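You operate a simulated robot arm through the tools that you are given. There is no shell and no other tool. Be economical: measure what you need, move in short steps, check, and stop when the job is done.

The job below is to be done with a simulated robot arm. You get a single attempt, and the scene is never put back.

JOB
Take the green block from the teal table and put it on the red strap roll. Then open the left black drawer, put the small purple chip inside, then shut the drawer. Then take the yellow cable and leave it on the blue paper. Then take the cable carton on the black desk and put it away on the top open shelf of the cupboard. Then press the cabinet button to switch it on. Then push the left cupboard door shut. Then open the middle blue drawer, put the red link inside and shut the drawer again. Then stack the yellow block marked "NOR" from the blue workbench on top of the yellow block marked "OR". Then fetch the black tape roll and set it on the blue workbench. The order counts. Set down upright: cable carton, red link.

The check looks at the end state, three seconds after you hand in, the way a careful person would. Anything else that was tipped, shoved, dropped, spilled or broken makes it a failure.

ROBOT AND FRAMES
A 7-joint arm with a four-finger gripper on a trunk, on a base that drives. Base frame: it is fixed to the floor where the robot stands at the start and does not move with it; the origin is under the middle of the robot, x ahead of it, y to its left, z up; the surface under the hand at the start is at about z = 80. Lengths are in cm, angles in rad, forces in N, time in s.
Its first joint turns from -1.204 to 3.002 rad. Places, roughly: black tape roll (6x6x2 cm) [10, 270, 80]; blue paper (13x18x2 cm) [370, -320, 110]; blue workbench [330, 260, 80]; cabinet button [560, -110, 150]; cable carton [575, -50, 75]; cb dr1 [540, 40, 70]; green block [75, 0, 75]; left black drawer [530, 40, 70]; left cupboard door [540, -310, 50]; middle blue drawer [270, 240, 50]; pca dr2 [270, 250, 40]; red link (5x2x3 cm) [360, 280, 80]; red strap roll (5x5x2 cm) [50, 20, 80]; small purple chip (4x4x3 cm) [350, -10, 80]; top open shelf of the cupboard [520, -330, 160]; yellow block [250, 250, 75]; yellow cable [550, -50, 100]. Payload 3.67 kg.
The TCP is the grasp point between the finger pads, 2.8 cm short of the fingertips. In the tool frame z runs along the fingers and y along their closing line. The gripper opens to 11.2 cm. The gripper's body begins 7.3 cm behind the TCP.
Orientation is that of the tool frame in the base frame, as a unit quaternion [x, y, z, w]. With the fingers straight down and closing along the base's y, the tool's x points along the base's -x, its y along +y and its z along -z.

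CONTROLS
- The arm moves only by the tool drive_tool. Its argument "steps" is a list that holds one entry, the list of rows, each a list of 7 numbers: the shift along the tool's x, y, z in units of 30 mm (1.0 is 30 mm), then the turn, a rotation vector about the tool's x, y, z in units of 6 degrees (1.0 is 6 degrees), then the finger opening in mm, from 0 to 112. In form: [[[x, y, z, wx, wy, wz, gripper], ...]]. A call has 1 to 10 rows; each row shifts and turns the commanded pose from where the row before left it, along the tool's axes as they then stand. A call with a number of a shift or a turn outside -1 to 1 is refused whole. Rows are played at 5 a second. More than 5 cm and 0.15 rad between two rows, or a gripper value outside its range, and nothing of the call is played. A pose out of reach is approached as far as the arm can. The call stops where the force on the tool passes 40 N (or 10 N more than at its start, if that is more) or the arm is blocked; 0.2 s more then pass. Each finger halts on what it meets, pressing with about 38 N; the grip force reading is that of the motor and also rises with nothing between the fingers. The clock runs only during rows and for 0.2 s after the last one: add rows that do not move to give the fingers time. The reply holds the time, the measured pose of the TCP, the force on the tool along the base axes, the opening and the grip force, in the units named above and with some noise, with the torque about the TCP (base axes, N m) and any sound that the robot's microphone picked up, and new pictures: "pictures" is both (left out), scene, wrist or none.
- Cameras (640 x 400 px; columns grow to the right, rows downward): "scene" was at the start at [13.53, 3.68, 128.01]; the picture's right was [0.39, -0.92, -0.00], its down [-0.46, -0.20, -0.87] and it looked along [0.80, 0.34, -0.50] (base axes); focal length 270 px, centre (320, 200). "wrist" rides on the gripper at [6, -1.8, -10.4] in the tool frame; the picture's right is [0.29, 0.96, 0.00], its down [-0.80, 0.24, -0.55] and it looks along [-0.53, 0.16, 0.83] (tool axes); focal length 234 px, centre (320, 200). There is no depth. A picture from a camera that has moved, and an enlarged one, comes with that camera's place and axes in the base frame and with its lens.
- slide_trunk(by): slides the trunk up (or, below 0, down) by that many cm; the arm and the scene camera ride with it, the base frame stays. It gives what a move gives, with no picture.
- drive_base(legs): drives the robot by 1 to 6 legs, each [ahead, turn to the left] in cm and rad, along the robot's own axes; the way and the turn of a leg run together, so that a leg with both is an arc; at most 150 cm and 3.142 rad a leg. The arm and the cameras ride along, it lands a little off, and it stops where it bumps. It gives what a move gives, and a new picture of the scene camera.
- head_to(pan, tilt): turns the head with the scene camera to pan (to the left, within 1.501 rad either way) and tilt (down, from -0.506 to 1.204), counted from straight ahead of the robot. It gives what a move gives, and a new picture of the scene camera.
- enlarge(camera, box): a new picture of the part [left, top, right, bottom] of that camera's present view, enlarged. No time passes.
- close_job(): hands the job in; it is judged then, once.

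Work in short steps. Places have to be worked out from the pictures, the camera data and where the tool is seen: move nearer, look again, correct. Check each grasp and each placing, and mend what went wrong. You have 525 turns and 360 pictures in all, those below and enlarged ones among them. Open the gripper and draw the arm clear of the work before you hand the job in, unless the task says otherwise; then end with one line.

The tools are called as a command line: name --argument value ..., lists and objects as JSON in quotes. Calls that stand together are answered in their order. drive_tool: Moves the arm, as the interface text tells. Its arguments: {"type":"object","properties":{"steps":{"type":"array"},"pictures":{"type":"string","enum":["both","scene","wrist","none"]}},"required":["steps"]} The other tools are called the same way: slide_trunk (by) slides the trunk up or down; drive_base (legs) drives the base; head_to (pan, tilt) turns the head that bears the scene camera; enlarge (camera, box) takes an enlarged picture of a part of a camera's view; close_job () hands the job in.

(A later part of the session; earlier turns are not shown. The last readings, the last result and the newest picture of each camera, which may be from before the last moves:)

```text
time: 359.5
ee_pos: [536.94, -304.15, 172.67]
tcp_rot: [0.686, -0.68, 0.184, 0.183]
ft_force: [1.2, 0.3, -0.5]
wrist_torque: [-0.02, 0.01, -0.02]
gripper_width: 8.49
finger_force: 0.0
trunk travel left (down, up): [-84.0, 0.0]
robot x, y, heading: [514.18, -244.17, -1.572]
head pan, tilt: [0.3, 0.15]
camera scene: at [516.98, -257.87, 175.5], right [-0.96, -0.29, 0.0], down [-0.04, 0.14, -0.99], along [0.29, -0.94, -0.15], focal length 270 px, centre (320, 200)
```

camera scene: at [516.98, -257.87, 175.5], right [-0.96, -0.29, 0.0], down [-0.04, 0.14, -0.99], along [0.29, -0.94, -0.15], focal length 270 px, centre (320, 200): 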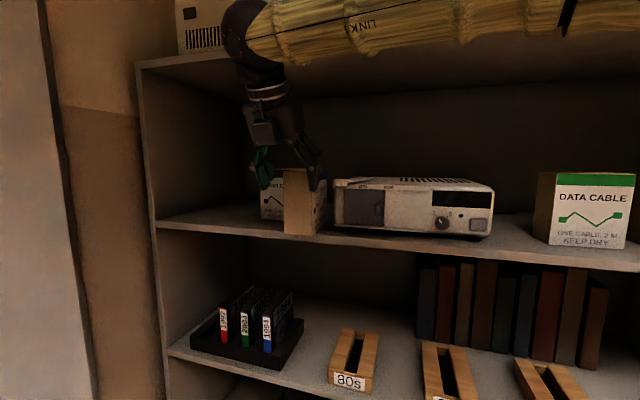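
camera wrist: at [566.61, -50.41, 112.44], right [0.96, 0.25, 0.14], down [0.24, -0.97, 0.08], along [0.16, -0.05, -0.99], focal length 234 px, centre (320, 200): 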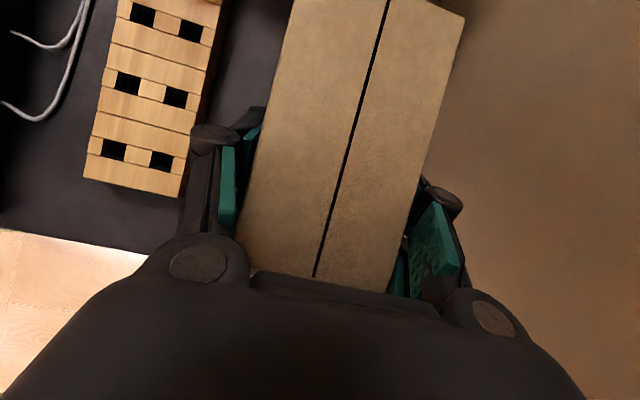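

The carton stands. I back out more and look closely.

drive_tool --steps '[[[-0.866, 0, -0.5, 0, 0, 0, 85], [-0.866, 0, -0.5, 0, 0, 0, 85], [-0.866, 0, -0.5, 0, 0, 0, 0], [-0.866, 0, -0.5, 0, 0, 0, 0], [-0.5, 0, -0.3, 0, 0, 0, 0]]]' --pictures "scene"

enlarge --camera "scene" --box '[200, 140, 380, 260]'

```text
time: 360.7
ee_pos: [536.81, -290.64, 172.49]
tcp_rot: [0.685, -0.681, 0.182, 0.184]
ft_force: [-0.8, -0.5, -0.3]
wrist_torque: [0.02, -0.01, -0.01]
gripper_width: 0.0
finger_force: 35.5
trunk travel left (down, up): [-84.0, 0.0]
robot x, y, heading: [514.28, -244.42, -1.571]
head pan, tilt: [0.3, 0.15]
camera scene: at [516.98, -258.03, 175.49], right [-0.96, -0.29, 0.0], down [-0.04, 0.14, -0.99], along [0.29, -0.94, -0.15], focal length 270 px, centre (320, 200)
```

scene: 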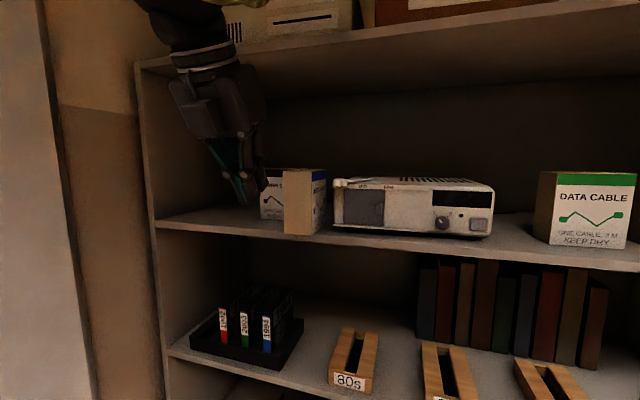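

```text
3.33 times, centred on (290, 200) of scene
camera zoom: at [516.98, -258.03, 175.49], right [-0.96, -0.29, 0.0], down [-0.04, 0.14, -0.99], along [0.29, -0.94, -0.15], focal length 900 px, centre (420, 200)
```

zoom: 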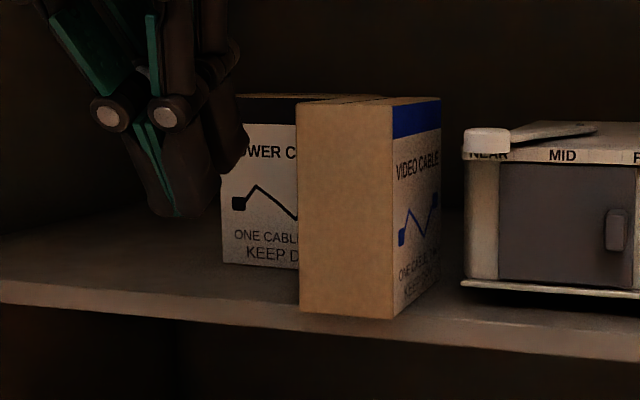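

The carton's near edge is about flush with the shelf front. I push it about 2.5 cm further in with the closed fingertips, low on its face.

drive_tool --steps '[[[-0.375, 0, 0.65, 0, 0, 0, 0], [-0.375, 0, 0.65, 0, 0, 0, 0], [0.866, 0, 0.5, 0, 0, 0, 0], [0.866, 0, 0.5, 0, 0, 0, 0], [0.866, 0, 0.5, 0, 0, 0, 0], [0.866, 0, 0.5, 0, 0, 0, 0], [0.3, 0, 0.173, 0, 0, 0, 0]]]' --pictures "scene"

```text
time: 362.3
ee_pos: [536.75, -303.67, 167.89]
tcp_rot: [0.686, -0.68, 0.183, 0.183]
ft_force: [-0.8, -0.6, 0.4]
wrist_torque: [-0.06, 0.02, -0.01]
gripper_width: 0.0
finger_force: 35.3
trunk travel left (down, up): [-84.0, 0.0]
robot x, y, heading: [513.86, -244.39, -1.571]
head pan, tilt: [0.3, 0.15]
camera scene: at [516.97, -257.97, 175.49], right [-0.96, -0.29, 0.0], down [-0.04, 0.14, -0.99], along [0.29, -0.94, -0.15], focal length 270 px, centre (320, 200)
```

scene: 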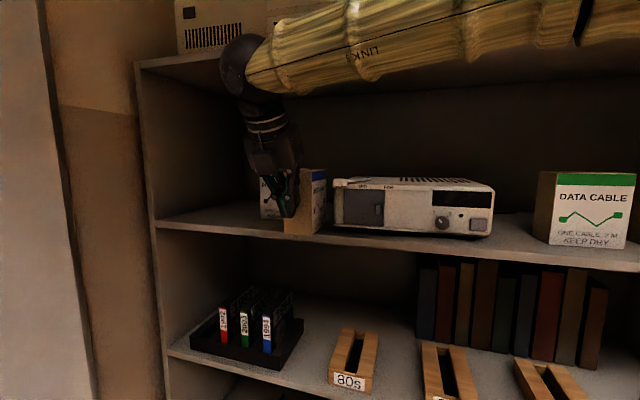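

Now the slow push.

drive_tool --steps '[[[0.25, 0, 0.144, 0, 0, 0, 0], [0.25, 0, 0.144, 0, 0, 0, 0], [0.25, 0, 0.144, 0, 0, 0, 0], [0.25, 0, 0.144, 0, 0, 0, 0], [0.25, 0, 0.144, 0, 0, 0, 0]]]' --pictures "scene"

enlarge --camera "scene" --box '[200, 140, 380, 260]'

```text
time: 363.5
ee_pos: [536.96, -308.02, 167.95]
tcp_rot: [0.686, -0.68, 0.183, 0.184]
ft_force: [-0.6, 0.5, -0.7]
wrist_torque: [0.01, 0.03, 0.0]
gripper_width: 0.01
finger_force: 36.0
trunk travel left (down, up): [-84.0, 0.0]
robot x, y, heading: [514.32, -244.36, -1.574]
head pan, tilt: [0.3, 0.15]
camera scene: at [516.99, -258.05, 175.48], right [-0.96, -0.29, 0.0], down [-0.04, 0.14, -0.99], along [0.29, -0.94, -0.15], focal length 270 px, centre (320, 200)
```

scene: 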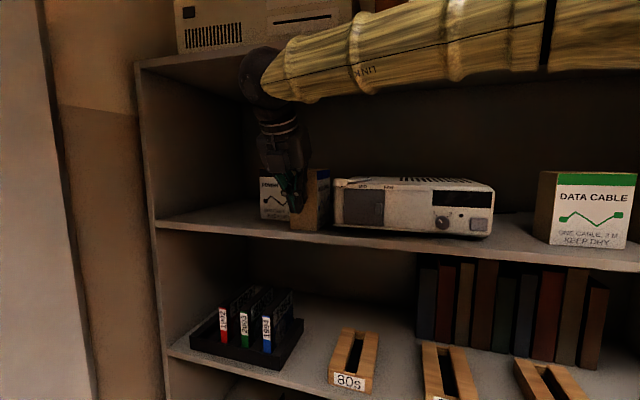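

```text
3.33 times, centred on (290, 200) of scene
camera zoom: at [516.99, -258.05, 175.48], right [-0.96, -0.29, 0.0], down [-0.04, 0.14, -0.99], along [0.29, -0.94, -0.15], focal length 900 px, centre (420, 200)
```

zoom: 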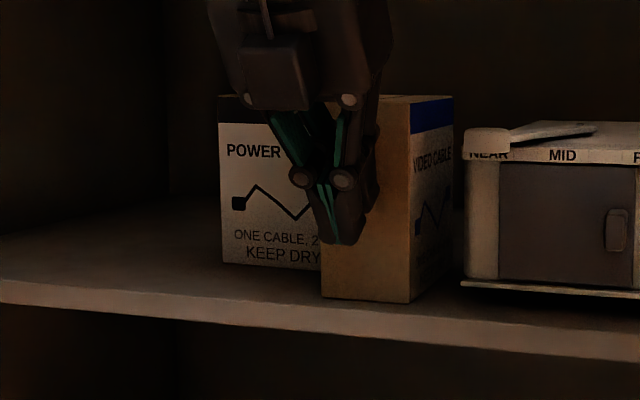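

The carton now stands about 3 cm inside, upright. I back the arm out and take a look.

drive_tool --steps '[[[-0.6, 0, -0.35, 0, 0, 0, 0], [-0.866, 0, -0.5, 0, 0, 0, 0], [-0.866, 0, -0.5, 0, 0, 0, 0], [-0.866, 0, -0.5, 0, 0, 0, 0], [-0.866, 0, -0.5, 0, 0, 0, 0]]]' --pictures "none"

drive_base --legs '[[-45, 0]]'

head_to --pan 0.0 --tilt 0.4

```text
time: 364.7
ee_pos: [536.77, -293.71, 168.05]
tcp_rot: [0.686, -0.68, 0.183, 0.182]
ft_force: [0.3, -0.5, 0.3]
wrist_torque: [0.0, -0.03, 0.0]
gripper_width: 0.01
finger_force: 36.3
trunk travel left (down, up): [-84.0, 0.0]
robot x, y, heading: [514.09, -244.6, -1.573]
head pan, tilt: [0.3, 0.15]
```

```text
time: 367.4
ee_pos: [537.09, -248.77, 167.87]
tcp_rot: [0.688, -0.678, 0.183, 0.182]
ft_force: [-0.2, 0.4, 0.0]
wrist_torque: [0.0, 0.0, -0.02]
gripper_width: 0.0
finger_force: 35.6
trunk travel left (down, up): [-84.0, 0.0]
robot x, y, heading: [514.25, -199.25, -1.565]
head pan, tilt: [0.3, 0.15]
camera scene: at [516.98, -212.83, 175.49], right [-0.95, -0.3, 0.0], down [-0.04, 0.14, -0.99], along [0.3, -0.94, -0.15], focal length 270 px, centre (320, 200)
```

scene: 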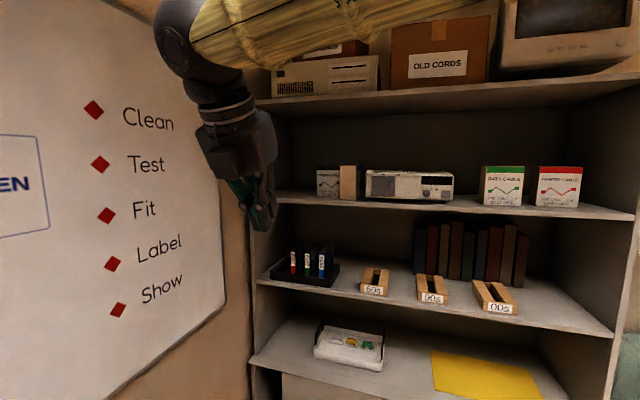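

```text
time: 368.2
ee_pos: [537.09, -248.74, 167.99]
tcp_rot: [0.688, -0.678, 0.183, 0.181]
ft_force: [-0.3, 0.2, 0.0]
wrist_torque: [-0.01, 0.0, 0.01]
gripper_width: 0.01
finger_force: 35.2
trunk travel left (down, up): [-84.0, 0.0]
robot x, y, heading: [513.73, -199.27, -1.567]
head pan, tilt: [0.0, 0.4]
camera scene: at [514.25, -213.3, 173.17], right [-1.0, -0.01, 0.0], down [0.0, 0.39, -0.92], along [0.0, -0.92, -0.39], focal length 270 px, centre (320, 200)
```

scene: 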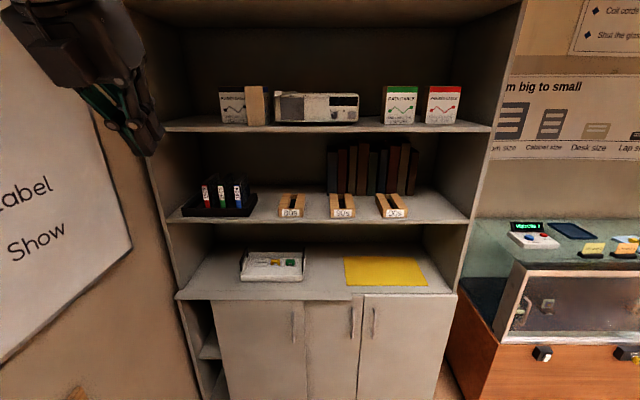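

The carton is well placed. Next the cabinet button: triangulated at about [559, -105, 153]. I level the hand to point forward and drive round to face it.

drive_tool --steps '[[[0, 0, 0, 0, 1, 0, 0], [0, 0, 0, 0, 1, 0, 0], [0, 0, 0, 0, 1, 0, 0], [0, 0, 0, 0, 1, 0, 0], [0, 0, 0, 0, 1, 0, 0], [0, 0, 0, 0, 1, 0, 0], [0, 0, 0, 0, 1, 0, 0], [0, 0, 0, 0, 1, 0, 0], [0, 0, 0, 0, 1, 0, 0], [0, 0, 0, 0, 1, 0, 0]]]' --pictures "none"

drive_base --legs '[[0, -1.573], [40, 0], [0, -1.571], [88, 0], [0, -1.571]]'

```text
time: 370.4
ee_pos: [537.06, -248.71, 168.05]
tcp_rot: [0.503, -0.496, 0.503, 0.498]
ft_force: [-0.4, 0.3, 0.3]
wrist_torque: [-0.01, -0.01, -0.04]
gripper_width: 0.01
finger_force: 35.7
trunk travel left (down, up): [-84.0, 0.0]
robot x, y, heading: [513.9, -199.09, -1.562]
head pan, tilt: [0.0, 0.4]
```

```text
time: 388.6
ee_pos: [522.46, -89.63, 167.86]
tcp_rot: [0.707, 0.003, 0.707, -0.001]
ft_force: [0.2, -0.3, 0.5]
wrist_torque: [0.0, 0.03, -0.04]
gripper_width: 0.02
finger_force: 35.7
trunk travel left (down, up): [-84.0, 0.0]
robot x, y, heading: [472.89, -112.42, -0.005]
head pan, tilt: [0.0, 0.4]
camera scene: at [487.24, -112.13, 173.16], right [0.0, -1.0, 0.0], down [-0.39, 0.0, -0.92], along [0.92, 0.0, -0.39], focal length 270 px, centre (320, 200)
```

scene: 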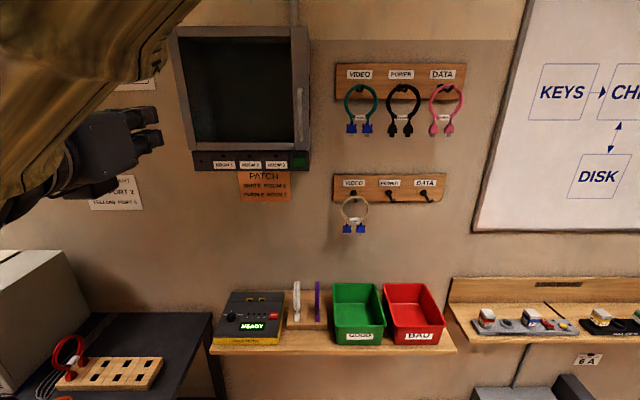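

Button refined to about [561.7, -106.5, 153.5]. I lower the trunk 14 cm and line the fingertips up with it.

slide_trunk --by -14.3

drive_tool --steps '[[[0, 0.94, 0.3, 0, 0, 0, 0], [0, 0.94, 0.3, 0, 0, 0, 0], [0, 0.94, 0.5, 0, 0, 0, 0], [0, 0.94, 0.8, 0, 0, 0, 0], [0, 0.94, 0.8, 0, 0, 0, 0], [0, 0.94, 0.9, 0, 0, 0, 0], [0, 0, 0.9, 0, 0, 0, 0], [0, 0, 0.9, 0, 0, 0, 0], [0, 0, 0.9, 0, 0, 0, 0], [0, 0, 0.9, 0, 0, 0, 0]]]' --pictures "both"

```text
time: 390.3
ee_pos: [522.59, -89.64, 153.75]
tcp_rot: [0.707, 0.004, 0.707, -0.002]
ft_force: [0.1, -0.1, -0.7]
wrist_torque: [-0.03, -0.01, -0.03]
gripper_width: 0.02
finger_force: 35.9
trunk travel left (down, up): [-69.7, 14.3]
robot x, y, heading: [472.9, -112.18, -0.003]
head pan, tilt: [0.0, 0.4]
```

```text
time: 392.5
ee_pos: [544.43, -106.41, 153.65]
tcp_rot: [0.708, 0.004, 0.707, -0.003]
ft_force: [1.1, -0.6, 0.5]
wrist_torque: [0.01, -0.04, 0.01]
gripper_width: 0.02
finger_force: 35.8
trunk travel left (down, up): [-69.7, 14.3]
robot x, y, heading: [472.91, -111.83, -0.005]
head pan, tilt: [0.0, 0.4]
camera scene: at [487.4, -112.16, 158.84], right [0.0, -1.0, 0.0], down [-0.39, 0.0, -0.92], along [0.92, 0.0, -0.39], focal length 270 px, centre (320, 200)
camera wrist: at [534.07, -104.55, 159.58], right [0.01, -0.96, 0.29], down [-0.55, -0.24, -0.8], along [0.83, -0.16, -0.53], focal length 234 px, centre (320, 200)
```

scene: 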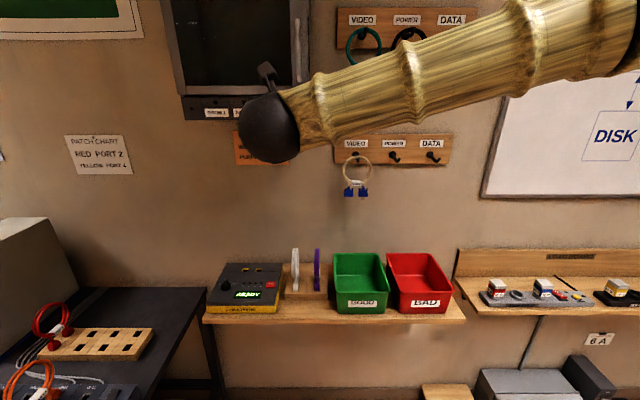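
wrist: 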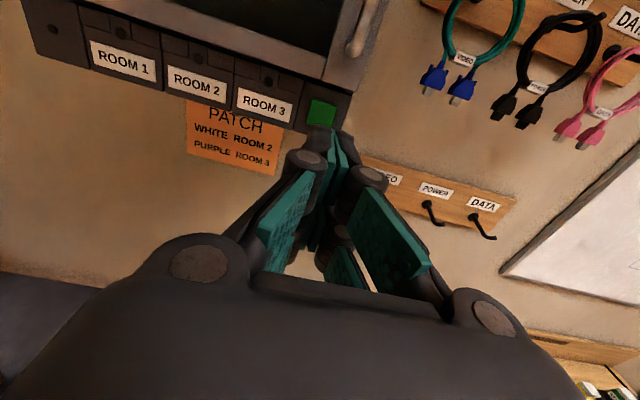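

The fingertips are exactly in line with the green button. I advance and press gently.

drive_tool --steps '[[[0, 0, 0.9, 0, 0, 0, 0], [0, 0, 0.9, 0, 0, 0, 0], [0, 0, 0.9, 0, 0, 0, 0], [0, 0, 0.9, 0, 0, 0, 0], [0, 0, 0.5, 0, 0, 0, 0]]]' --pictures "wrist"

```text
time: 393.7
ee_pos: [556.51, -106.29, 153.71]
tcp_rot: [0.707, 0.002, 0.707, -0.001]
ft_force: [0.1, 0.1, 0.3]
wrist_torque: [0.0, 0.01, 0.0]
gripper_width: 0.04
finger_force: 35.5
trunk travel left (down, up): [-69.7, 14.3]
robot x, y, heading: [472.87, -112.29, -0.005]
head pan, tilt: [0.0, 0.4]
camera wrist: at [546.2, -104.48, 159.6], right [0.01, -0.96, 0.29], down [-0.55, -0.24, -0.8], along [0.83, -0.16, -0.53], focal length 234 px, centre (320, 200)
```

wrist: 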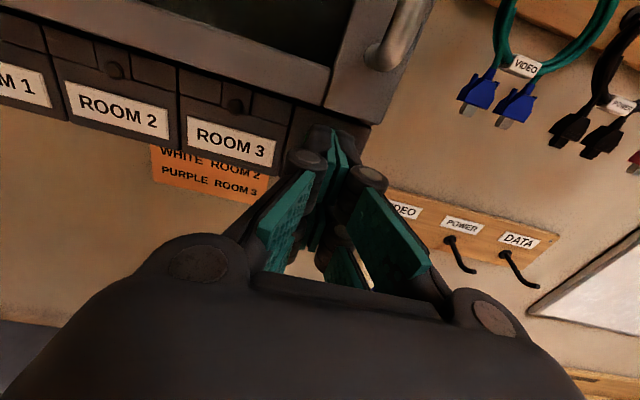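

drive_tool --steps '[[[0, 0, 0.25, 0, 0, 0, 0], [0, 0, 0.2, 0, 0, 0, 0], [0, 0, 0.15, 0, 0, 0, 0], [0, 0, 0.15, 0, 0, 0, 0], [0, 0, 0.1, 0, 0, 0, 0], [0, 0, 0.1, 0, 0, 0, 0]]]' --pictures "wrist"

```text
time: 395.1
ee_pos: [559.38, -106.26, 153.63]
tcp_rot: [0.707, 0.003, 0.707, -0.002]
ft_force: [-0.3, -0.7, 0.4]
wrist_torque: [0.02, 0.0, 0.01]
gripper_width: 0.0
finger_force: 35.7
trunk travel left (down, up): [-69.7, 14.3]
robot x, y, heading: [472.79, -112.3, -0.002]
head pan, tilt: [0.0, 0.4]
camera wrist: at [549.09, -104.46, 159.62], right [0.01, -0.96, 0.29], down [-0.55, -0.24, -0.8], along [0.83, -0.16, -0.53], focal length 234 px, centre (320, 200)
```

wrist: 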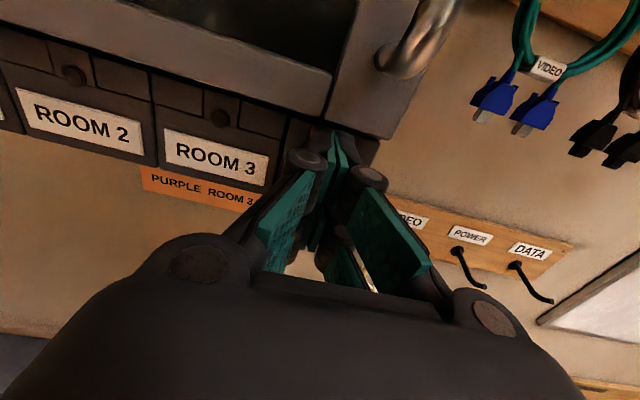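

No contact yet; I continue.

drive_tool --steps '[[[0, 0, 0.12, 0, 0, 0, 0], [0, 0, 0.12, 0, 0, 0, 0], [0, 0, 0.12, 0, 0, 0, 0], [0, 0, 0.12, 0, 0, 0, 0], [0, 0, 0, 0, 0, 0, 0]]]' --pictures "scene"

```text
time: 396.3
ee_pos: [560.13, -106.3, 153.67]
tcp_rot: [0.707, 0.006, 0.707, -0.002]
ft_force: [-21.9, -5.1, -2.5]
wrist_torque: [0.04, 0.07, -0.23]
gripper_width: 0.59
finger_force: 35.7
trunk travel left (down, up): [-69.7, 14.3]
robot x, y, heading: [473.12, -112.41, -0.006]
head pan, tilt: [0.0, 0.4]
heard: click
stopped in row 5: the force on the tool passed its limit at 41 N (the readings are from after the stop); the commanded pose is now the measured one
camera scene: at [486.82, -112.28, 158.91], right [0.0, -1.0, 0.0], down [-0.39, 0.0, -0.92], along [0.92, 0.0, -0.39], focal length 270 px, centre (320, 200)
```

scene: 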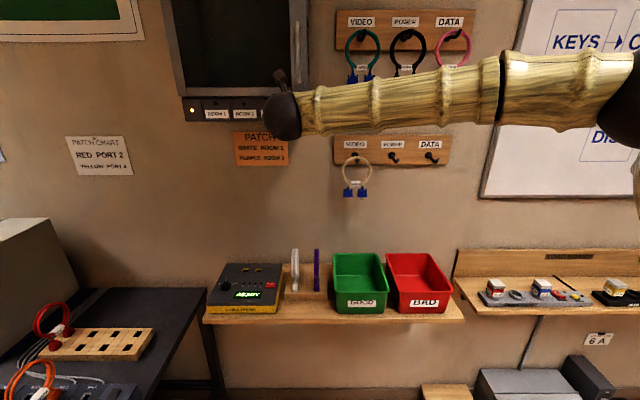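

A click, and a lamp lit up at the panel's left: it's switched on. I withdraw straight back.

drive_tool --steps '[[[0, 0, -0.4, 0, 0, 0, 0], [0, 0, -1, 0, 0, 0, 0], [0, 0, -1, 0, 0, 0, 0], [0, 0, -1, 0, 0, 0, 0], [0, 0, -1, 0, 0, 0, 0], [0, 0, -1, 0, 0, 0, 0]]]' --pictures "both"

```text
time: 397.7
ee_pos: [544.46, -106.38, 153.49]
tcp_rot: [0.708, 0.004, 0.706, -0.001]
ft_force: [-0.7, -1.0, -0.9]
wrist_torque: [0.01, 0.02, 0.0]
gripper_width: 0.02
finger_force: 36.1
trunk travel left (down, up): [-69.7, 14.3]
robot x, y, heading: [472.57, -112.38, -0.002]
head pan, tilt: [0.0, 0.4]
camera scene: at [487.09, -112.19, 158.87], right [0.0, -1.0, 0.0], down [-0.39, 0.0, -0.92], along [0.92, 0.0, -0.39], focal length 270 px, centre (320, 200)
camera wrist: at [534.02, -104.6, 159.45], right [0.01, -0.96, 0.29], down [-0.55, -0.25, -0.8], along [0.83, -0.16, -0.53], focal length 234 px, centre (320, 200)
```

scene: 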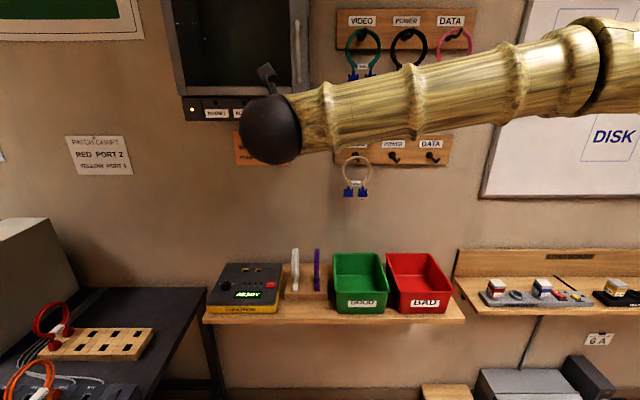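
wrist: 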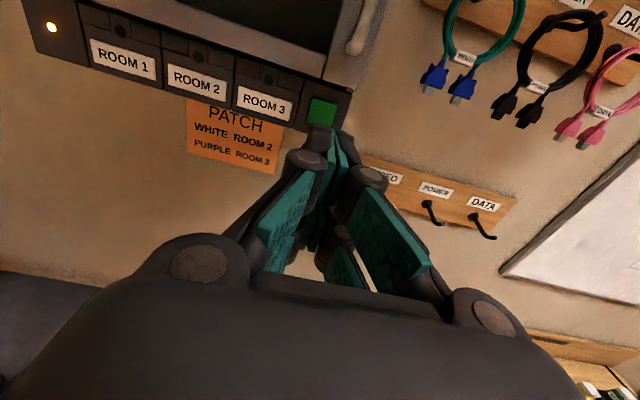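

The lamp stays lit. Next the cupboard's left door: I draw the arm in, turn, and go look at it.

drive_tool --steps '[[[0, 0, -1, 0, 0, 0, 0], [0, 0, -1, 0, 0, 0, 0], [0, 0, -1, 0, 0, 0, 0], [0, 0, -1, 0, 0, 0, 0], [0, 0, -1, 0, 0, 0, 0], [0, 0, -1, 0, 0, 0, 0]]]' --pictures "none"

drive_base --legs '[[0, -1.571], [70, 0.0]]'

head_to --pan 0.35 --tilt 0.7

```text
time: 399.1
ee_pos: [526.38, -106.43, 153.51]
tcp_rot: [0.708, 0.003, 0.707, -0.001]
ft_force: [0.1, 0.5, -0.6]
wrist_torque: [0.01, 0.01, -0.02]
gripper_width: 0.0
finger_force: 35.6
trunk travel left (down, up): [-69.7, 14.3]
robot x, y, heading: [472.82, -111.71, -0.003]
head pan, tilt: [0.0, 0.4]
```

```text
time: 406.7
ee_pos: [480.58, -235.34, 153.46]
tcp_rot: [0.509, -0.493, 0.505, 0.493]
ft_force: [-1.1, -0.6, 0.7]
wrist_torque: [-0.05, -0.01, 0.03]
gripper_width: 0.0
finger_force: 35.5
trunk travel left (down, up): [-69.7, 14.3]
robot x, y, heading: [473.89, -181.22, -1.558]
head pan, tilt: [0.0, 0.4]
camera scene: at [474.09, -195.77, 158.85], right [-1.0, -0.02, 0.0], down [-0.01, 0.39, -0.92], along [0.01, -0.92, -0.39], focal length 270 px, centre (320, 200)
```

scene: 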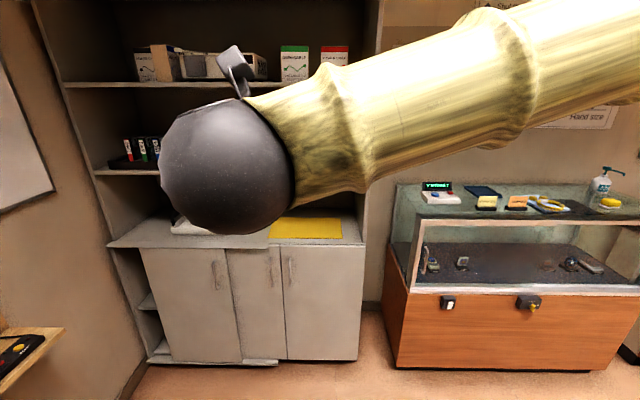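

```text
time: 407.5
ee_pos: [480.46, -235.19, 153.51]
tcp_rot: [0.509, -0.493, 0.506, 0.493]
ft_force: [0.0, -0.6, 0.5]
wrist_torque: [0.01, 0.0, -0.01]
gripper_width: 0.0
finger_force: 36.3
trunk travel left (down, up): [-69.7, 14.3]
robot x, y, heading: [473.77, -181.46, -1.557]
head pan, tilt: [0.351, 0.7]
camera scene: at [476.98, -194.36, 156.18], right [-0.93, -0.36, 0.0], down [-0.23, 0.6, -0.77], along [0.27, -0.71, -0.64], focal length 270 px, centre (320, 200)
```

scene: 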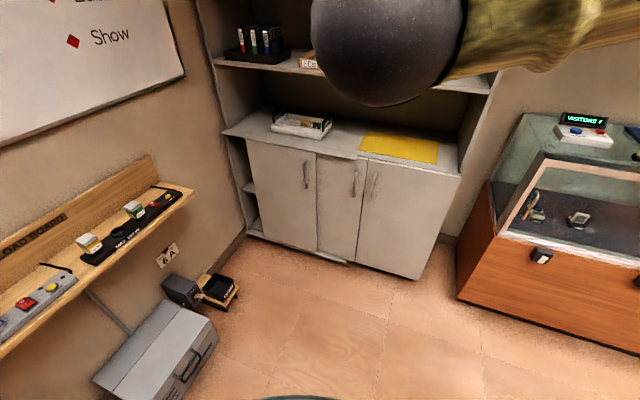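

enlarge --camera "scene" --box '[210, 100, 470, 290]'

```text
2.11 times, centred on (340, 195) of scene
camera zoom: at [476.98, -194.36, 156.18], right [-0.93, -0.36, 0.0], down [-0.23, 0.6, -0.77], along [0.27, -0.71, -0.64], focal length 568 px, centre (278, 210)
```

zoom: 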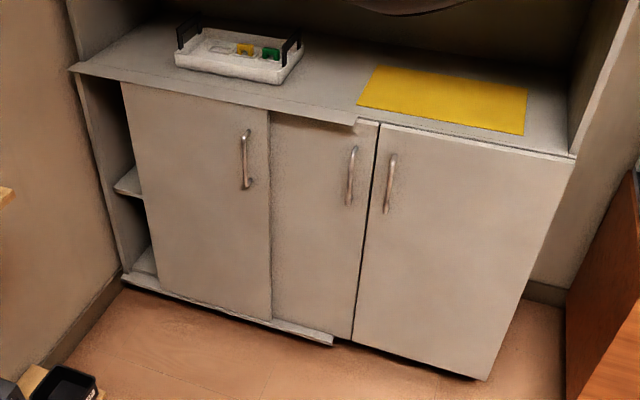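

The left door is a sliding panel standing about 10 cm open at its left side, with a vertical bar handle near [528.8, -306.5, 70]. I'll grip the handle and slide it left (+x). First I position the robot.

drive_base --legs '[[0, 0.6], [48, 0], [0, -0.613]]'

slide_trunk --by -60

head_to --pan 0.2 --tilt 0.4

```text
time: 413.7
ee_pos: [507.74, -274.72, 153.48]
tcp_rot: [0.504, -0.497, 0.501, 0.497]
ft_force: [-0.1, 0.0, 0.5]
wrist_torque: [-0.02, 0.02, 0.03]
gripper_width: 0.0
finger_force: 35.7
trunk travel left (down, up): [-69.7, 14.3]
robot x, y, heading: [502.17, -220.93, -1.566]
head pan, tilt: [0.351, 0.7]
camera scene: at [504.72, -233.78, 156.18], right [-0.94, -0.35, 0.0], down [-0.22, 0.6, -0.77], along [0.26, -0.72, -0.64], focal length 270 px, centre (320, 200)
```

scene: 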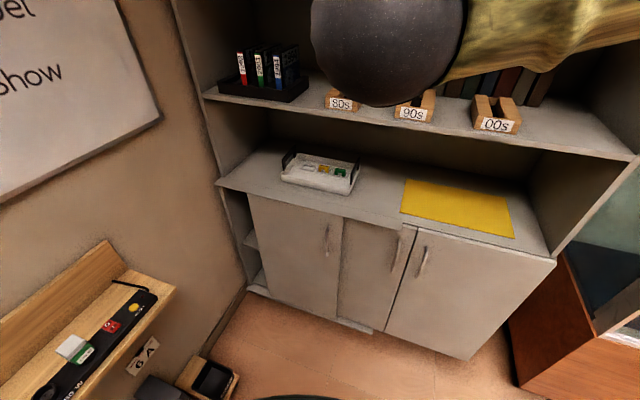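

```text
refused: -60 is not a number from -40 to 40
```

```text
time: 414.5
ee_pos: [507.77, -274.72, 153.51]
tcp_rot: [0.506, -0.496, 0.502, 0.496]
ft_force: [0.1, -0.1, -0.5]
wrist_torque: [0.01, -0.04, -0.01]
gripper_width: 0.01
finger_force: 35.6
trunk travel left (down, up): [-69.7, 14.3]
robot x, y, heading: [501.41, -221.19, -1.57]
head pan, tilt: [0.201, 0.4]
camera scene: at [503.69, -234.91, 158.85], right [-0.98, -0.2, 0.0], down [-0.08, 0.38, -0.92], along [0.19, -0.9, -0.39], focal length 270 px, centre (320, 200)
```

scene: 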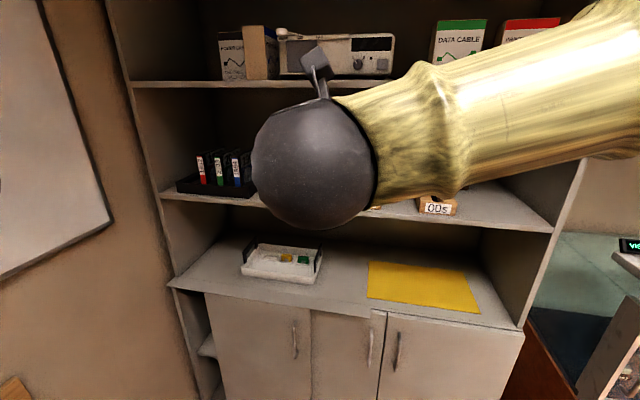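

Handle confirmed near [528.6, -306.5, 69]. I lower the trunk in two parts.

slide_trunk --by -40

slide_trunk --by -24

drive_tool --steps '[[[-0.9, -0.5, 0, 0, 0, 0, 60], [-0.9, -0.5, 0, 0, 0, 0, 60], [-0.9, -0.5, 0, 0, 0, 0, 60], [-0.9, -0.5, 0, 0, 0, 0, 60], [-0.9, -0.5, 0, 0, 0, 0, 60], [-0.9, -0.5, 0, 0, 0, 0, 60], [-0.8, -0.5, 0, 0, 0, 0, 60]]]' --pictures "both"

```text
time: 418.4
ee_pos: [507.75, -274.74, 113.46]
tcp_rot: [0.505, -0.496, 0.501, 0.497]
ft_force: [-0.4, 0.3, -0.1]
wrist_torque: [0.03, 0.02, 0.0]
gripper_width: 0.0
finger_force: 35.8
trunk travel left (down, up): [-29.7, 54.3]
robot x, y, heading: [501.65, -220.9, -1.572]
head pan, tilt: [0.201, 0.4]
```

```text
time: 420.9
ee_pos: [507.65, -274.7, 89.45]
tcp_rot: [0.505, -0.497, 0.501, 0.498]
ft_force: [-1.1, -0.9, -0.6]
wrist_torque: [-0.01, -0.01, -0.01]
gripper_width: 0.0
finger_force: 36.1
trunk travel left (down, up): [-5.7, 78.3]
robot x, y, heading: [501.78, -221.12, -1.569]
head pan, tilt: [0.201, 0.4]
```

```text
time: 422.4
ee_pos: [518.01, -274.52, 70.87]
tcp_rot: [0.505, -0.497, 0.501, 0.497]
ft_force: [-0.7, 0.7, 1.2]
wrist_torque: [0.04, -0.01, 0.04]
gripper_width: 5.98
finger_force: 0.2
trunk travel left (down, up): [-5.7, 78.3]
robot x, y, heading: [501.44, -220.96, -1.569]
head pan, tilt: [0.201, 0.4]
camera scene: at [503.68, -234.88, 94.87], right [-0.98, -0.2, 0.0], down [-0.08, 0.38, -0.92], along [0.19, -0.9, -0.39], focal length 270 px, centre (320, 200)
camera wrist: at [519.78, -264.02, 76.87], right [-0.96, -0.01, 0.29], down [-0.25, 0.55, -0.79], along [-0.15, -0.83, -0.53], focal length 234 px, centre (320, 200)
```

scene: 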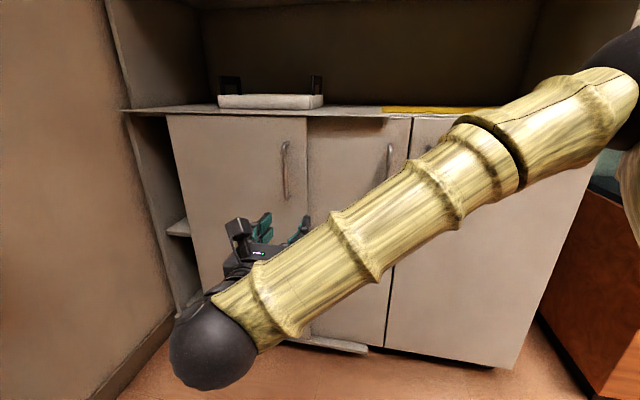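
wrist: 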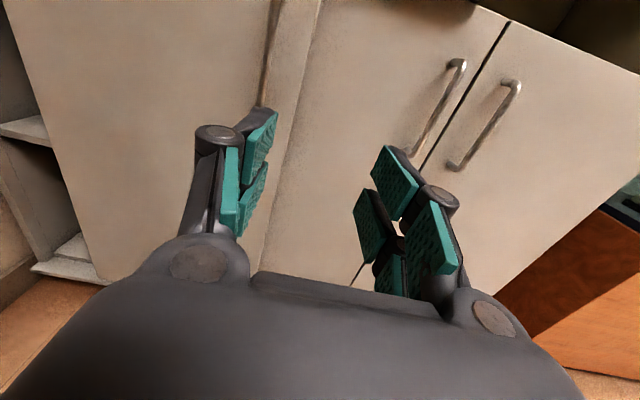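

The handle bar is at x ≈ 528, z 63–81. I line up with it and approach.

drive_tool --steps '[[[0.1, -0.85, 0.7, 0, 0, 0, 60], [0.1, -0.85, 0.7, 0, 0, 0, 60], [0.1, -0.85, 0.7, 0, 0, 0, 60], [0.08, -0.85, 0.7, 0, 0, 0, 60], [0, 0, 0.9, 0, 0, 0, 60], [0, 0, 0.9, 0, 0, 0, 60], [0, 0, 0.9, 0, 0, 0, 60], [0, 0, 0.9, 0, 0, 0, 60]]]' --pictures "both"

```text
time: 424.2
ee_pos: [528.69, -293.65, 71.92]
tcp_rot: [0.505, -0.496, 0.502, 0.497]
ft_force: [0.2, 0.4, -0.5]
wrist_torque: [0.04, 0.0, 0.01]
gripper_width: 6.01
finger_force: 0.0
trunk travel left (down, up): [-5.7, 78.3]
robot x, y, heading: [501.87, -220.78, -1.569]
head pan, tilt: [0.201, 0.4]
camera scene: at [503.72, -234.89, 94.86], right [-0.98, -0.2, 0.0], down [-0.08, 0.38, -0.92], along [0.19, -0.9, -0.39], focal length 270 px, centre (320, 200)
camera wrist: at [530.37, -283.2, 77.94], right [-0.96, -0.01, 0.29], down [-0.25, 0.55, -0.79], along [-0.15, -0.83, -0.53], focal length 234 px, centre (320, 200)
```

scene: 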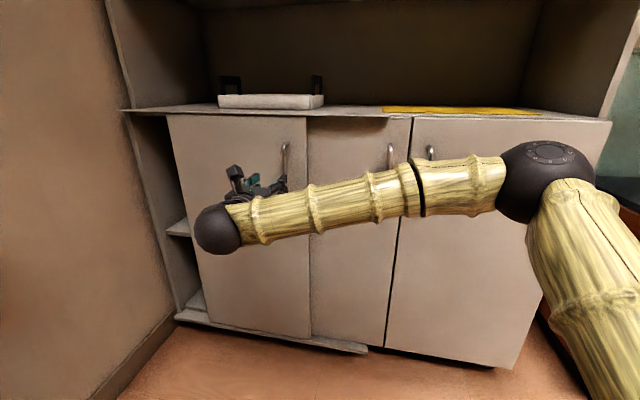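
wrist: 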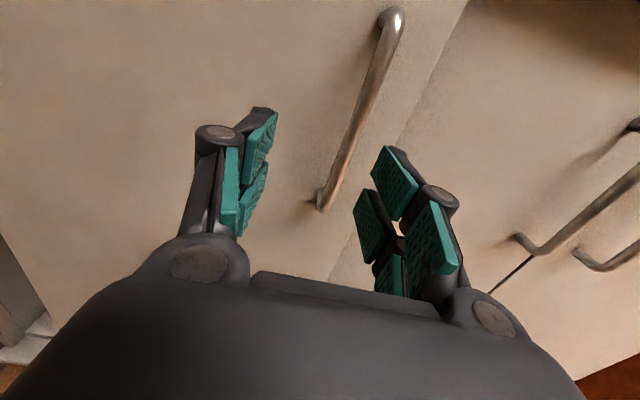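

The handle is at x ≈ 525.8. I correct by 2.9 cm and move in.

drive_tool --steps '[[[0, 0.97, 0, 0, 0, 0, 60], [0, 0, 0.9, 0, 0, 0, 60], [0, 0, 0.9, 0, 0, 0, 60], [0, 0, 0.9, 0, 0, 0, 60], [0, 0, 0.6, 0, 0, 0, 60]]]' --pictures "wrist"

```text
time: 425.4
ee_pos: [526.3, -301.85, 71.76]
tcp_rot: [0.509, -0.494, 0.503, 0.494]
ft_force: [1.2, 11.5, 3.6]
wrist_torque: [-0.29, 0.1, -0.1]
gripper_width: 6.44
finger_force: 2.2
trunk travel left (down, up): [-5.7, 78.3]
robot x, y, heading: [501.76, -220.66, -1.567]
head pan, tilt: [0.201, 0.4]
stopped in row 5: the force on the tool passed its limit at 54 N (the readings are from after the stop); the commanded pose is now the measured one
camera wrist: at [527.94, -291.37, 77.8], right [-0.96, -0.02, 0.29], down [-0.26, 0.55, -0.79], along [-0.14, -0.83, -0.53], focal length 234 px, centre (320, 200)
```

wrist: 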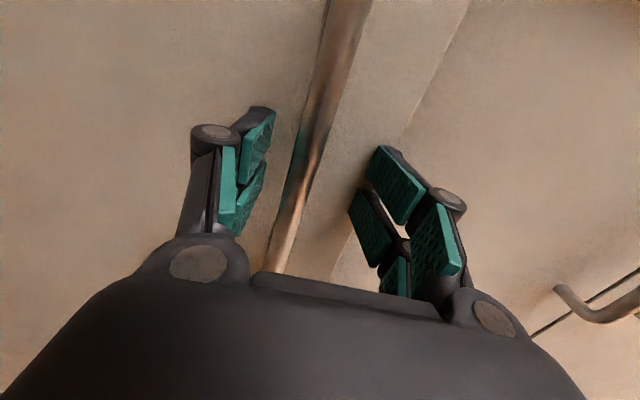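

The fingertips touched the door face with the bar between them. I back off slightly, grip the bar and start sliding left.

drive_tool --steps '[[[0, 0, -0.25, 0, 0, 0, 60], [0, 0, 0, 0, 0, 0, 0], [0, 0, 0, 0, 0, 0, 0], [0, 0, 0, 0, 0, 0, 0], [0, -0.3, 0, 0, 0, 0, 0], [0, -0.4, 0, 0, 0, 0, 0], [0, -0.4, 0, 0, 0, 0, 0]]]' --pictures "both"

```text
time: 427.0
ee_pos: [529.47, -301.31, 71.65]
tcp_rot: [0.508, -0.495, 0.502, 0.494]
ft_force: [-0.2, -4.8, -0.7]
wrist_torque: [0.37, -1.01, 0.02]
gripper_width: 1.05
finger_force: 44.6
trunk travel left (down, up): [-5.7, 78.3]
robot x, y, heading: [501.72, -220.95, -1.569]
head pan, tilt: [0.201, 0.4]
camera scene: at [503.7, -234.92, 94.86], right [-0.98, -0.2, 0.0], down [-0.08, 0.38, -0.92], along [0.19, -0.9, -0.39], focal length 270 px, centre (320, 200)
camera wrist: at [531.1, -290.8, 77.64], right [-0.96, -0.02, 0.29], down [-0.26, 0.55, -0.79], along [-0.14, -0.83, -0.54], focal length 234 px, centre (320, 200)
```

scene: 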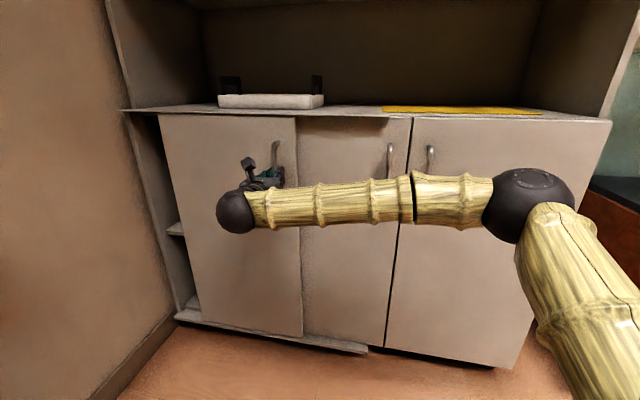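
wrist: 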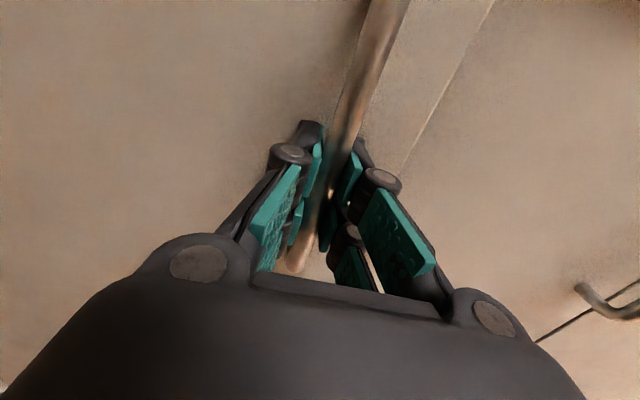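

The door slides. I continue until it stops.

drive_tool --steps '[[[0, -0.4, 0, 0, 0, 0, 0], [0, -0.4, 0, 0, 0, 0, 0], [0, -0.4, 0, 0, 0, 0, 0], [0, -0.4, 0, 0, 0, 0, 0], [0, -0.4, 0, 0, 0, 0, 0], [0, -0.3, 0, 0, 0, 0, 0], [0, -0.3, 0, 0, 0, 0, 0], [0, -0.3, 0, 0, 0, 0, 0], [0, -0.3, 0, 0, 0, 0, 0], [0, -0.3, 0, 0, 0, 0, 0]]]' --pictures "scene"

```text
time: 429.2
ee_pos: [539.97, -301.1, 71.59]
tcp_rot: [0.508, -0.496, 0.502, 0.494]
ft_force: [0.5, -29.6, 10.4]
wrist_torque: [-0.23, -1.04, -0.01]
gripper_width: 1.07
finger_force: 44.9
trunk travel left (down, up): [-5.7, 78.3]
robot x, y, heading: [501.58, -221.29, -1.567]
head pan, tilt: [0.201, 0.4]
camera scene: at [503.68, -234.95, 94.85], right [-0.98, -0.2, 0.0], down [-0.08, 0.38, -0.92], along [0.19, -0.9, -0.39], focal length 270 px, centre (320, 200)
```

scene: 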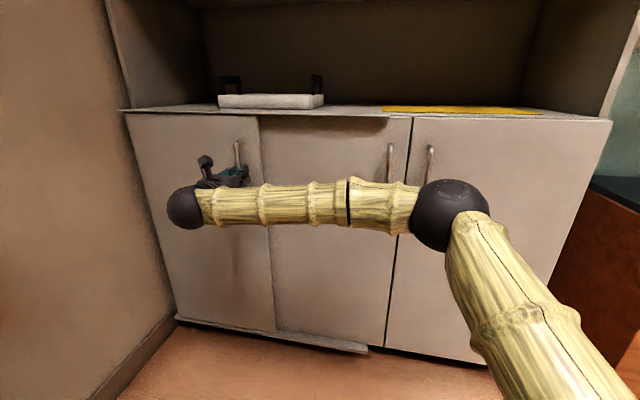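

Almost shut. I ease the pull and push a little more to the stop.

drive_tool --steps '[[[0, 0, 0.1, 0, 0, 0, 0], [0, -0.25, 0, 0, 0, 0, 0], [0, -0.25, 0, 0, 0, 0, 0], [0, -0.25, 0, 0, 0, 0, 0], [0, -0.25, 0, 0, 0, 0, 0]]]' --pictures "scene"

enlarge --camera "scene" --box '[90, 90, 310, 350]'

```text
time: 430.3
ee_pos: [542.2, -301.09, 71.58]
tcp_rot: [0.507, -0.496, 0.501, 0.495]
ft_force: [-12.0, 13.1, 1.4]
wrist_torque: [-0.15, -1.34, -0.02]
gripper_width: 1.07
finger_force: 45.0
trunk travel left (down, up): [-5.7, 78.3]
robot x, y, heading: [501.33, -220.63, -1.574]
head pan, tilt: [0.201, 0.4]
stopped in row 5: the force on the tool passed its limit at 47 N (the readings are from after the stop); the commanded pose is now the measured one
camera scene: at [503.62, -234.78, 94.87], right [-0.98, -0.2, 0.0], down [-0.08, 0.38, -0.92], along [0.18, -0.9, -0.39], focal length 270 px, centre (320, 200)
```

scene: 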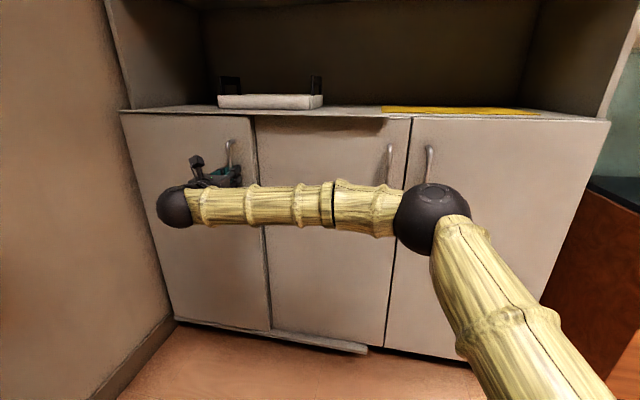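

```text
1.54 times, centred on (200, 220) of scene
camera zoom: at [503.62, -234.78, 94.87], right [-0.98, -0.2, 0.0], down [-0.08, 0.38, -0.92], along [0.18, -0.9, -0.39], focal length 415 px, centre (505, 169)
```

zoom: 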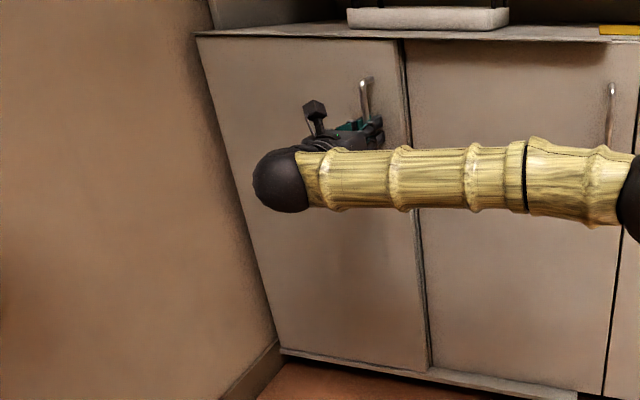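

The door is at its stop and covers the opening fully. I release and withdraw.

drive_tool --steps '[[[0, 0, 0, 0, 0, 0, 50], [0, 0, 0, 0, 0, 0, 50], [0, 0, -0.5, 0, 0, 0, 50], [0, 0, -1, 0, 0, 0, 50], [0, 0, -1, 0, 0, 0, 50], [0, 0, -1, 0, 0, 0, 50], [0, 0, -1, 0, 0, 0, 50]]]' --pictures "none"

drive_base --legs '[[-40, 0]]'

```text
time: 431.9
ee_pos: [542.09, -287.64, 71.69]
tcp_rot: [0.508, -0.496, 0.501, 0.495]
ft_force: [-0.4, -0.1, -0.3]
wrist_torque: [0.01, -0.02, 0.0]
gripper_width: 5.02
finger_force: 0.1
trunk travel left (down, up): [-5.7, 78.3]
robot x, y, heading: [501.53, -220.96, -1.569]
head pan, tilt: [0.201, 0.4]
```

```text
time: 434.4
ee_pos: [542.42, -247.6, 71.68]
tcp_rot: [0.509, -0.495, 0.503, 0.494]
ft_force: [-0.4, -0.5, -0.8]
wrist_torque: [0.02, -0.01, -0.05]
gripper_width: 5.01
finger_force: 0.0
trunk travel left (down, up): [-5.7, 78.3]
robot x, y, heading: [501.3, -181.26, -1.559]
head pan, tilt: [0.201, 0.4]
camera scene: at [503.63, -195.01, 94.86], right [-0.98, -0.21, 0.0], down [-0.08, 0.38, -0.92], along [0.19, -0.9, -0.39], focal length 270 px, centre (320, 200)
```

scene: 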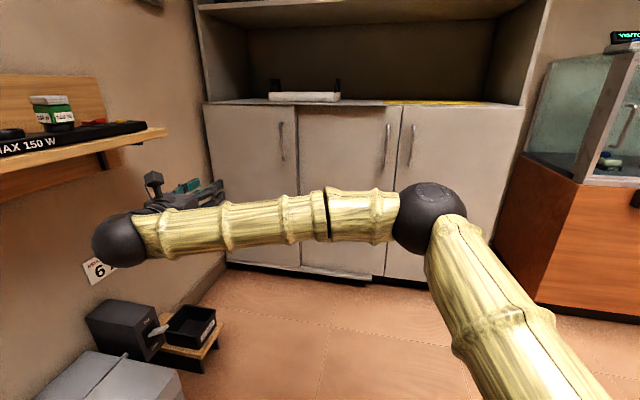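

The left door is shut. Next is the middle blue drawer at the blue workbench. I raise the trunk, draw the hand in, and turn it so the fingers close vertically.

drive_base --legs '[[0, -1.0]]'

slide_trunk --by 40

drive_tool --steps '[[[0, 0.8, 0, 0, 0, -1, 50], [-0.084, 0.8, 0, 0, 0, -1, 50], [-0.16, 0.78, 0, 0, 0, -1, 50], [-0.25, 0.76, 0, 0, 0, -1, 50], [-0.33, 0.73, 0, 0, 0, -1, 50], [-0.4, 0.7, 0, 0, 0, -1, 50], [-0.47, 0.65, 0, 0, 0, -1, 50], [-0.53, 0.6, 0, 0, 0, -1, 50], [-0.6, 0.53, 0, 0, 0, -1, 50], [-0.65, 0.47, 0, 0, 0, -1, 50]]]' --pictures "none"

```text
time: 437.3
ee_pos: [467.19, -251.13, 71.54]
tcp_rot: [-0.209, 0.679, -0.202, -0.674]
ft_force: [-0.2, -0.5, -0.5]
wrist_torque: [-0.01, 0.03, 0.03]
gripper_width: 5.01
finger_force: 0.1
trunk travel left (down, up): [-5.7, 78.3]
robot x, y, heading: [501.85, -180.84, -2.572]
head pan, tilt: [0.201, 0.4]
camera scene: at [490.83, -190.12, 94.86], right [-0.7, 0.72, 0.0], down [0.28, 0.27, -0.92], along [-0.66, -0.64, -0.39], focal length 270 px, centre (320, 200)
```

scene: 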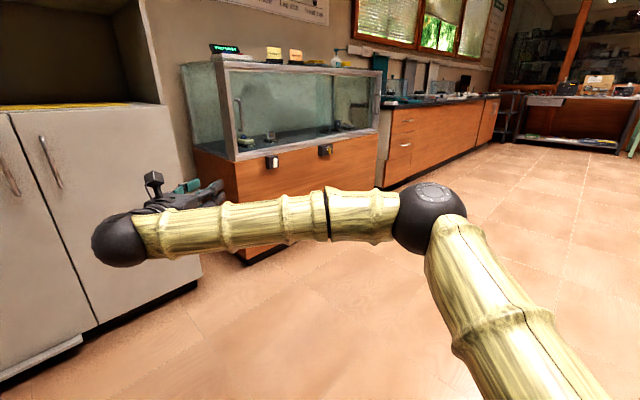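

```text
time: 441.2
ee_pos: [467.11, -251.22, 111.64]
tcp_rot: [-0.208, 0.679, -0.201, -0.675]
ft_force: [-0.2, 0.5, -0.5]
wrist_torque: [0.0, -0.03, 0.0]
gripper_width: 5.0
finger_force: 0.0
trunk travel left (down, up): [-45.7, 38.3]
robot x, y, heading: [501.36, -181.03, -2.572]
head pan, tilt: [0.201, 0.4]
```

```text
time: 443.4
ee_pos: [453.78, -230.9, 111.78]
tcp_rot: [0.519, -0.483, -0.162, 0.686]
ft_force: [0.1, 0.8, -0.3]
wrist_torque: [0.0, -0.01, 0.0]
gripper_width: 5.01
finger_force: 0.0
trunk travel left (down, up): [-45.7, 38.3]
robot x, y, heading: [501.59, -181.27, -2.567]
head pan, tilt: [0.201, 0.4]
```

I finish the roll and drive the route along x ≈ 430 up to y ≈ 130 and then to x ≈ 270.

drive_tool --steps '[[[0, 0, -0.5, 0, 0, -1, 50], [0, 0, -0.5, 0, 0, -1, 50], [0, 0, -0.5, 0, 0, -1, 50], [0, 0, -0.5, 0, 0, -1, 50], [0, 0, -0.5, 0, 0, -1, 50]]]' --pictures "none"

drive_base --legs '[[0, -1.28], [94, 0], [0, -0.865], [130, 0]]'

head_to --pan 0.3 --tilt 0.4

```text
time: 444.6
ee_pos: [460.18, -226.99, 111.84]
tcp_rot: [0.628, -0.332, -0.334, 0.62]
ft_force: [0.0, 0.5, 0.1]
wrist_torque: [-0.04, 0.0, -0.06]
gripper_width: 5.01
finger_force: 0.0
trunk travel left (down, up): [-45.7, 38.3]
robot x, y, heading: [501.69, -180.99, -2.572]
head pan, tilt: [0.201, 0.4]
```

```text
time: 461.0
ee_pos: [413.43, 68.75, 111.79]
tcp_rot: [-0.008, 0.71, 0.704, -0.003]
ft_force: [0.4, 0.0, -0.2]
wrist_torque: [-0.02, -0.02, 0.01]
gripper_width: 4.99
finger_force: 0.1
trunk travel left (down, up): [-45.7, 38.3]
robot x, y, heading: [429.75, 8.79, 1.574]
head pan, tilt: [0.201, 0.4]
camera scene: at [428.11, 23.31, 134.86], right [0.98, 0.2, 0.0], down [0.08, -0.38, -0.92], along [-0.18, 0.9, -0.39], focal length 270 px, centre (320, 200)
```

scene: 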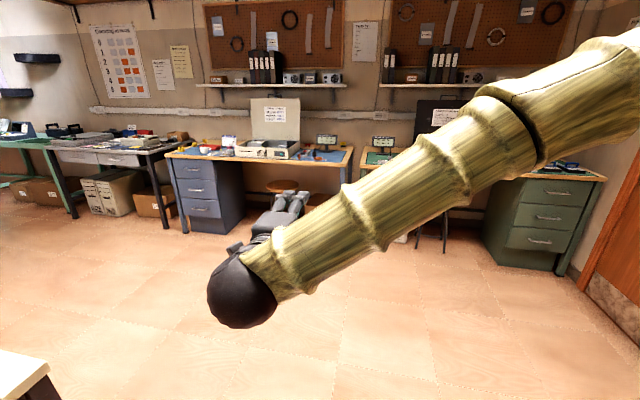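

```text
time: 461.7
ee_pos: [413.56, 68.82, 111.76]
tcp_rot: [-0.009, 0.709, 0.705, -0.004]
ft_force: [0.8, -0.5, -0.4]
wrist_torque: [-0.02, 0.0, 0.02]
gripper_width: 4.98
finger_force: 0.1
trunk travel left (down, up): [-45.7, 38.3]
robot x, y, heading: [429.79, 9.2, 1.572]
head pan, tilt: [0.3, 0.4]
camera scene: at [427.22, 23.06, 134.86], right [0.96, 0.3, 0.0], down [0.12, -0.37, -0.92], along [-0.27, 0.88, -0.39], focal length 270 px, centre (320, 200)
```

scene: 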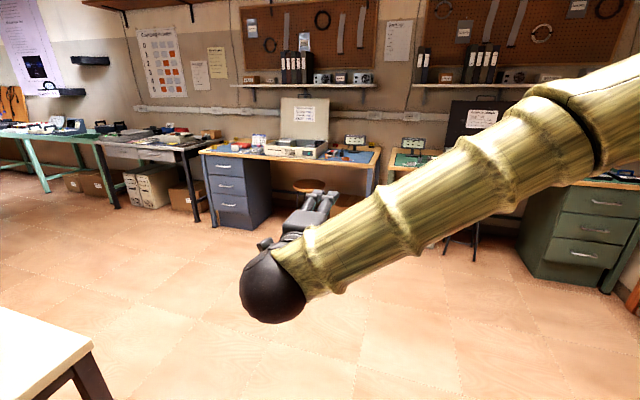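

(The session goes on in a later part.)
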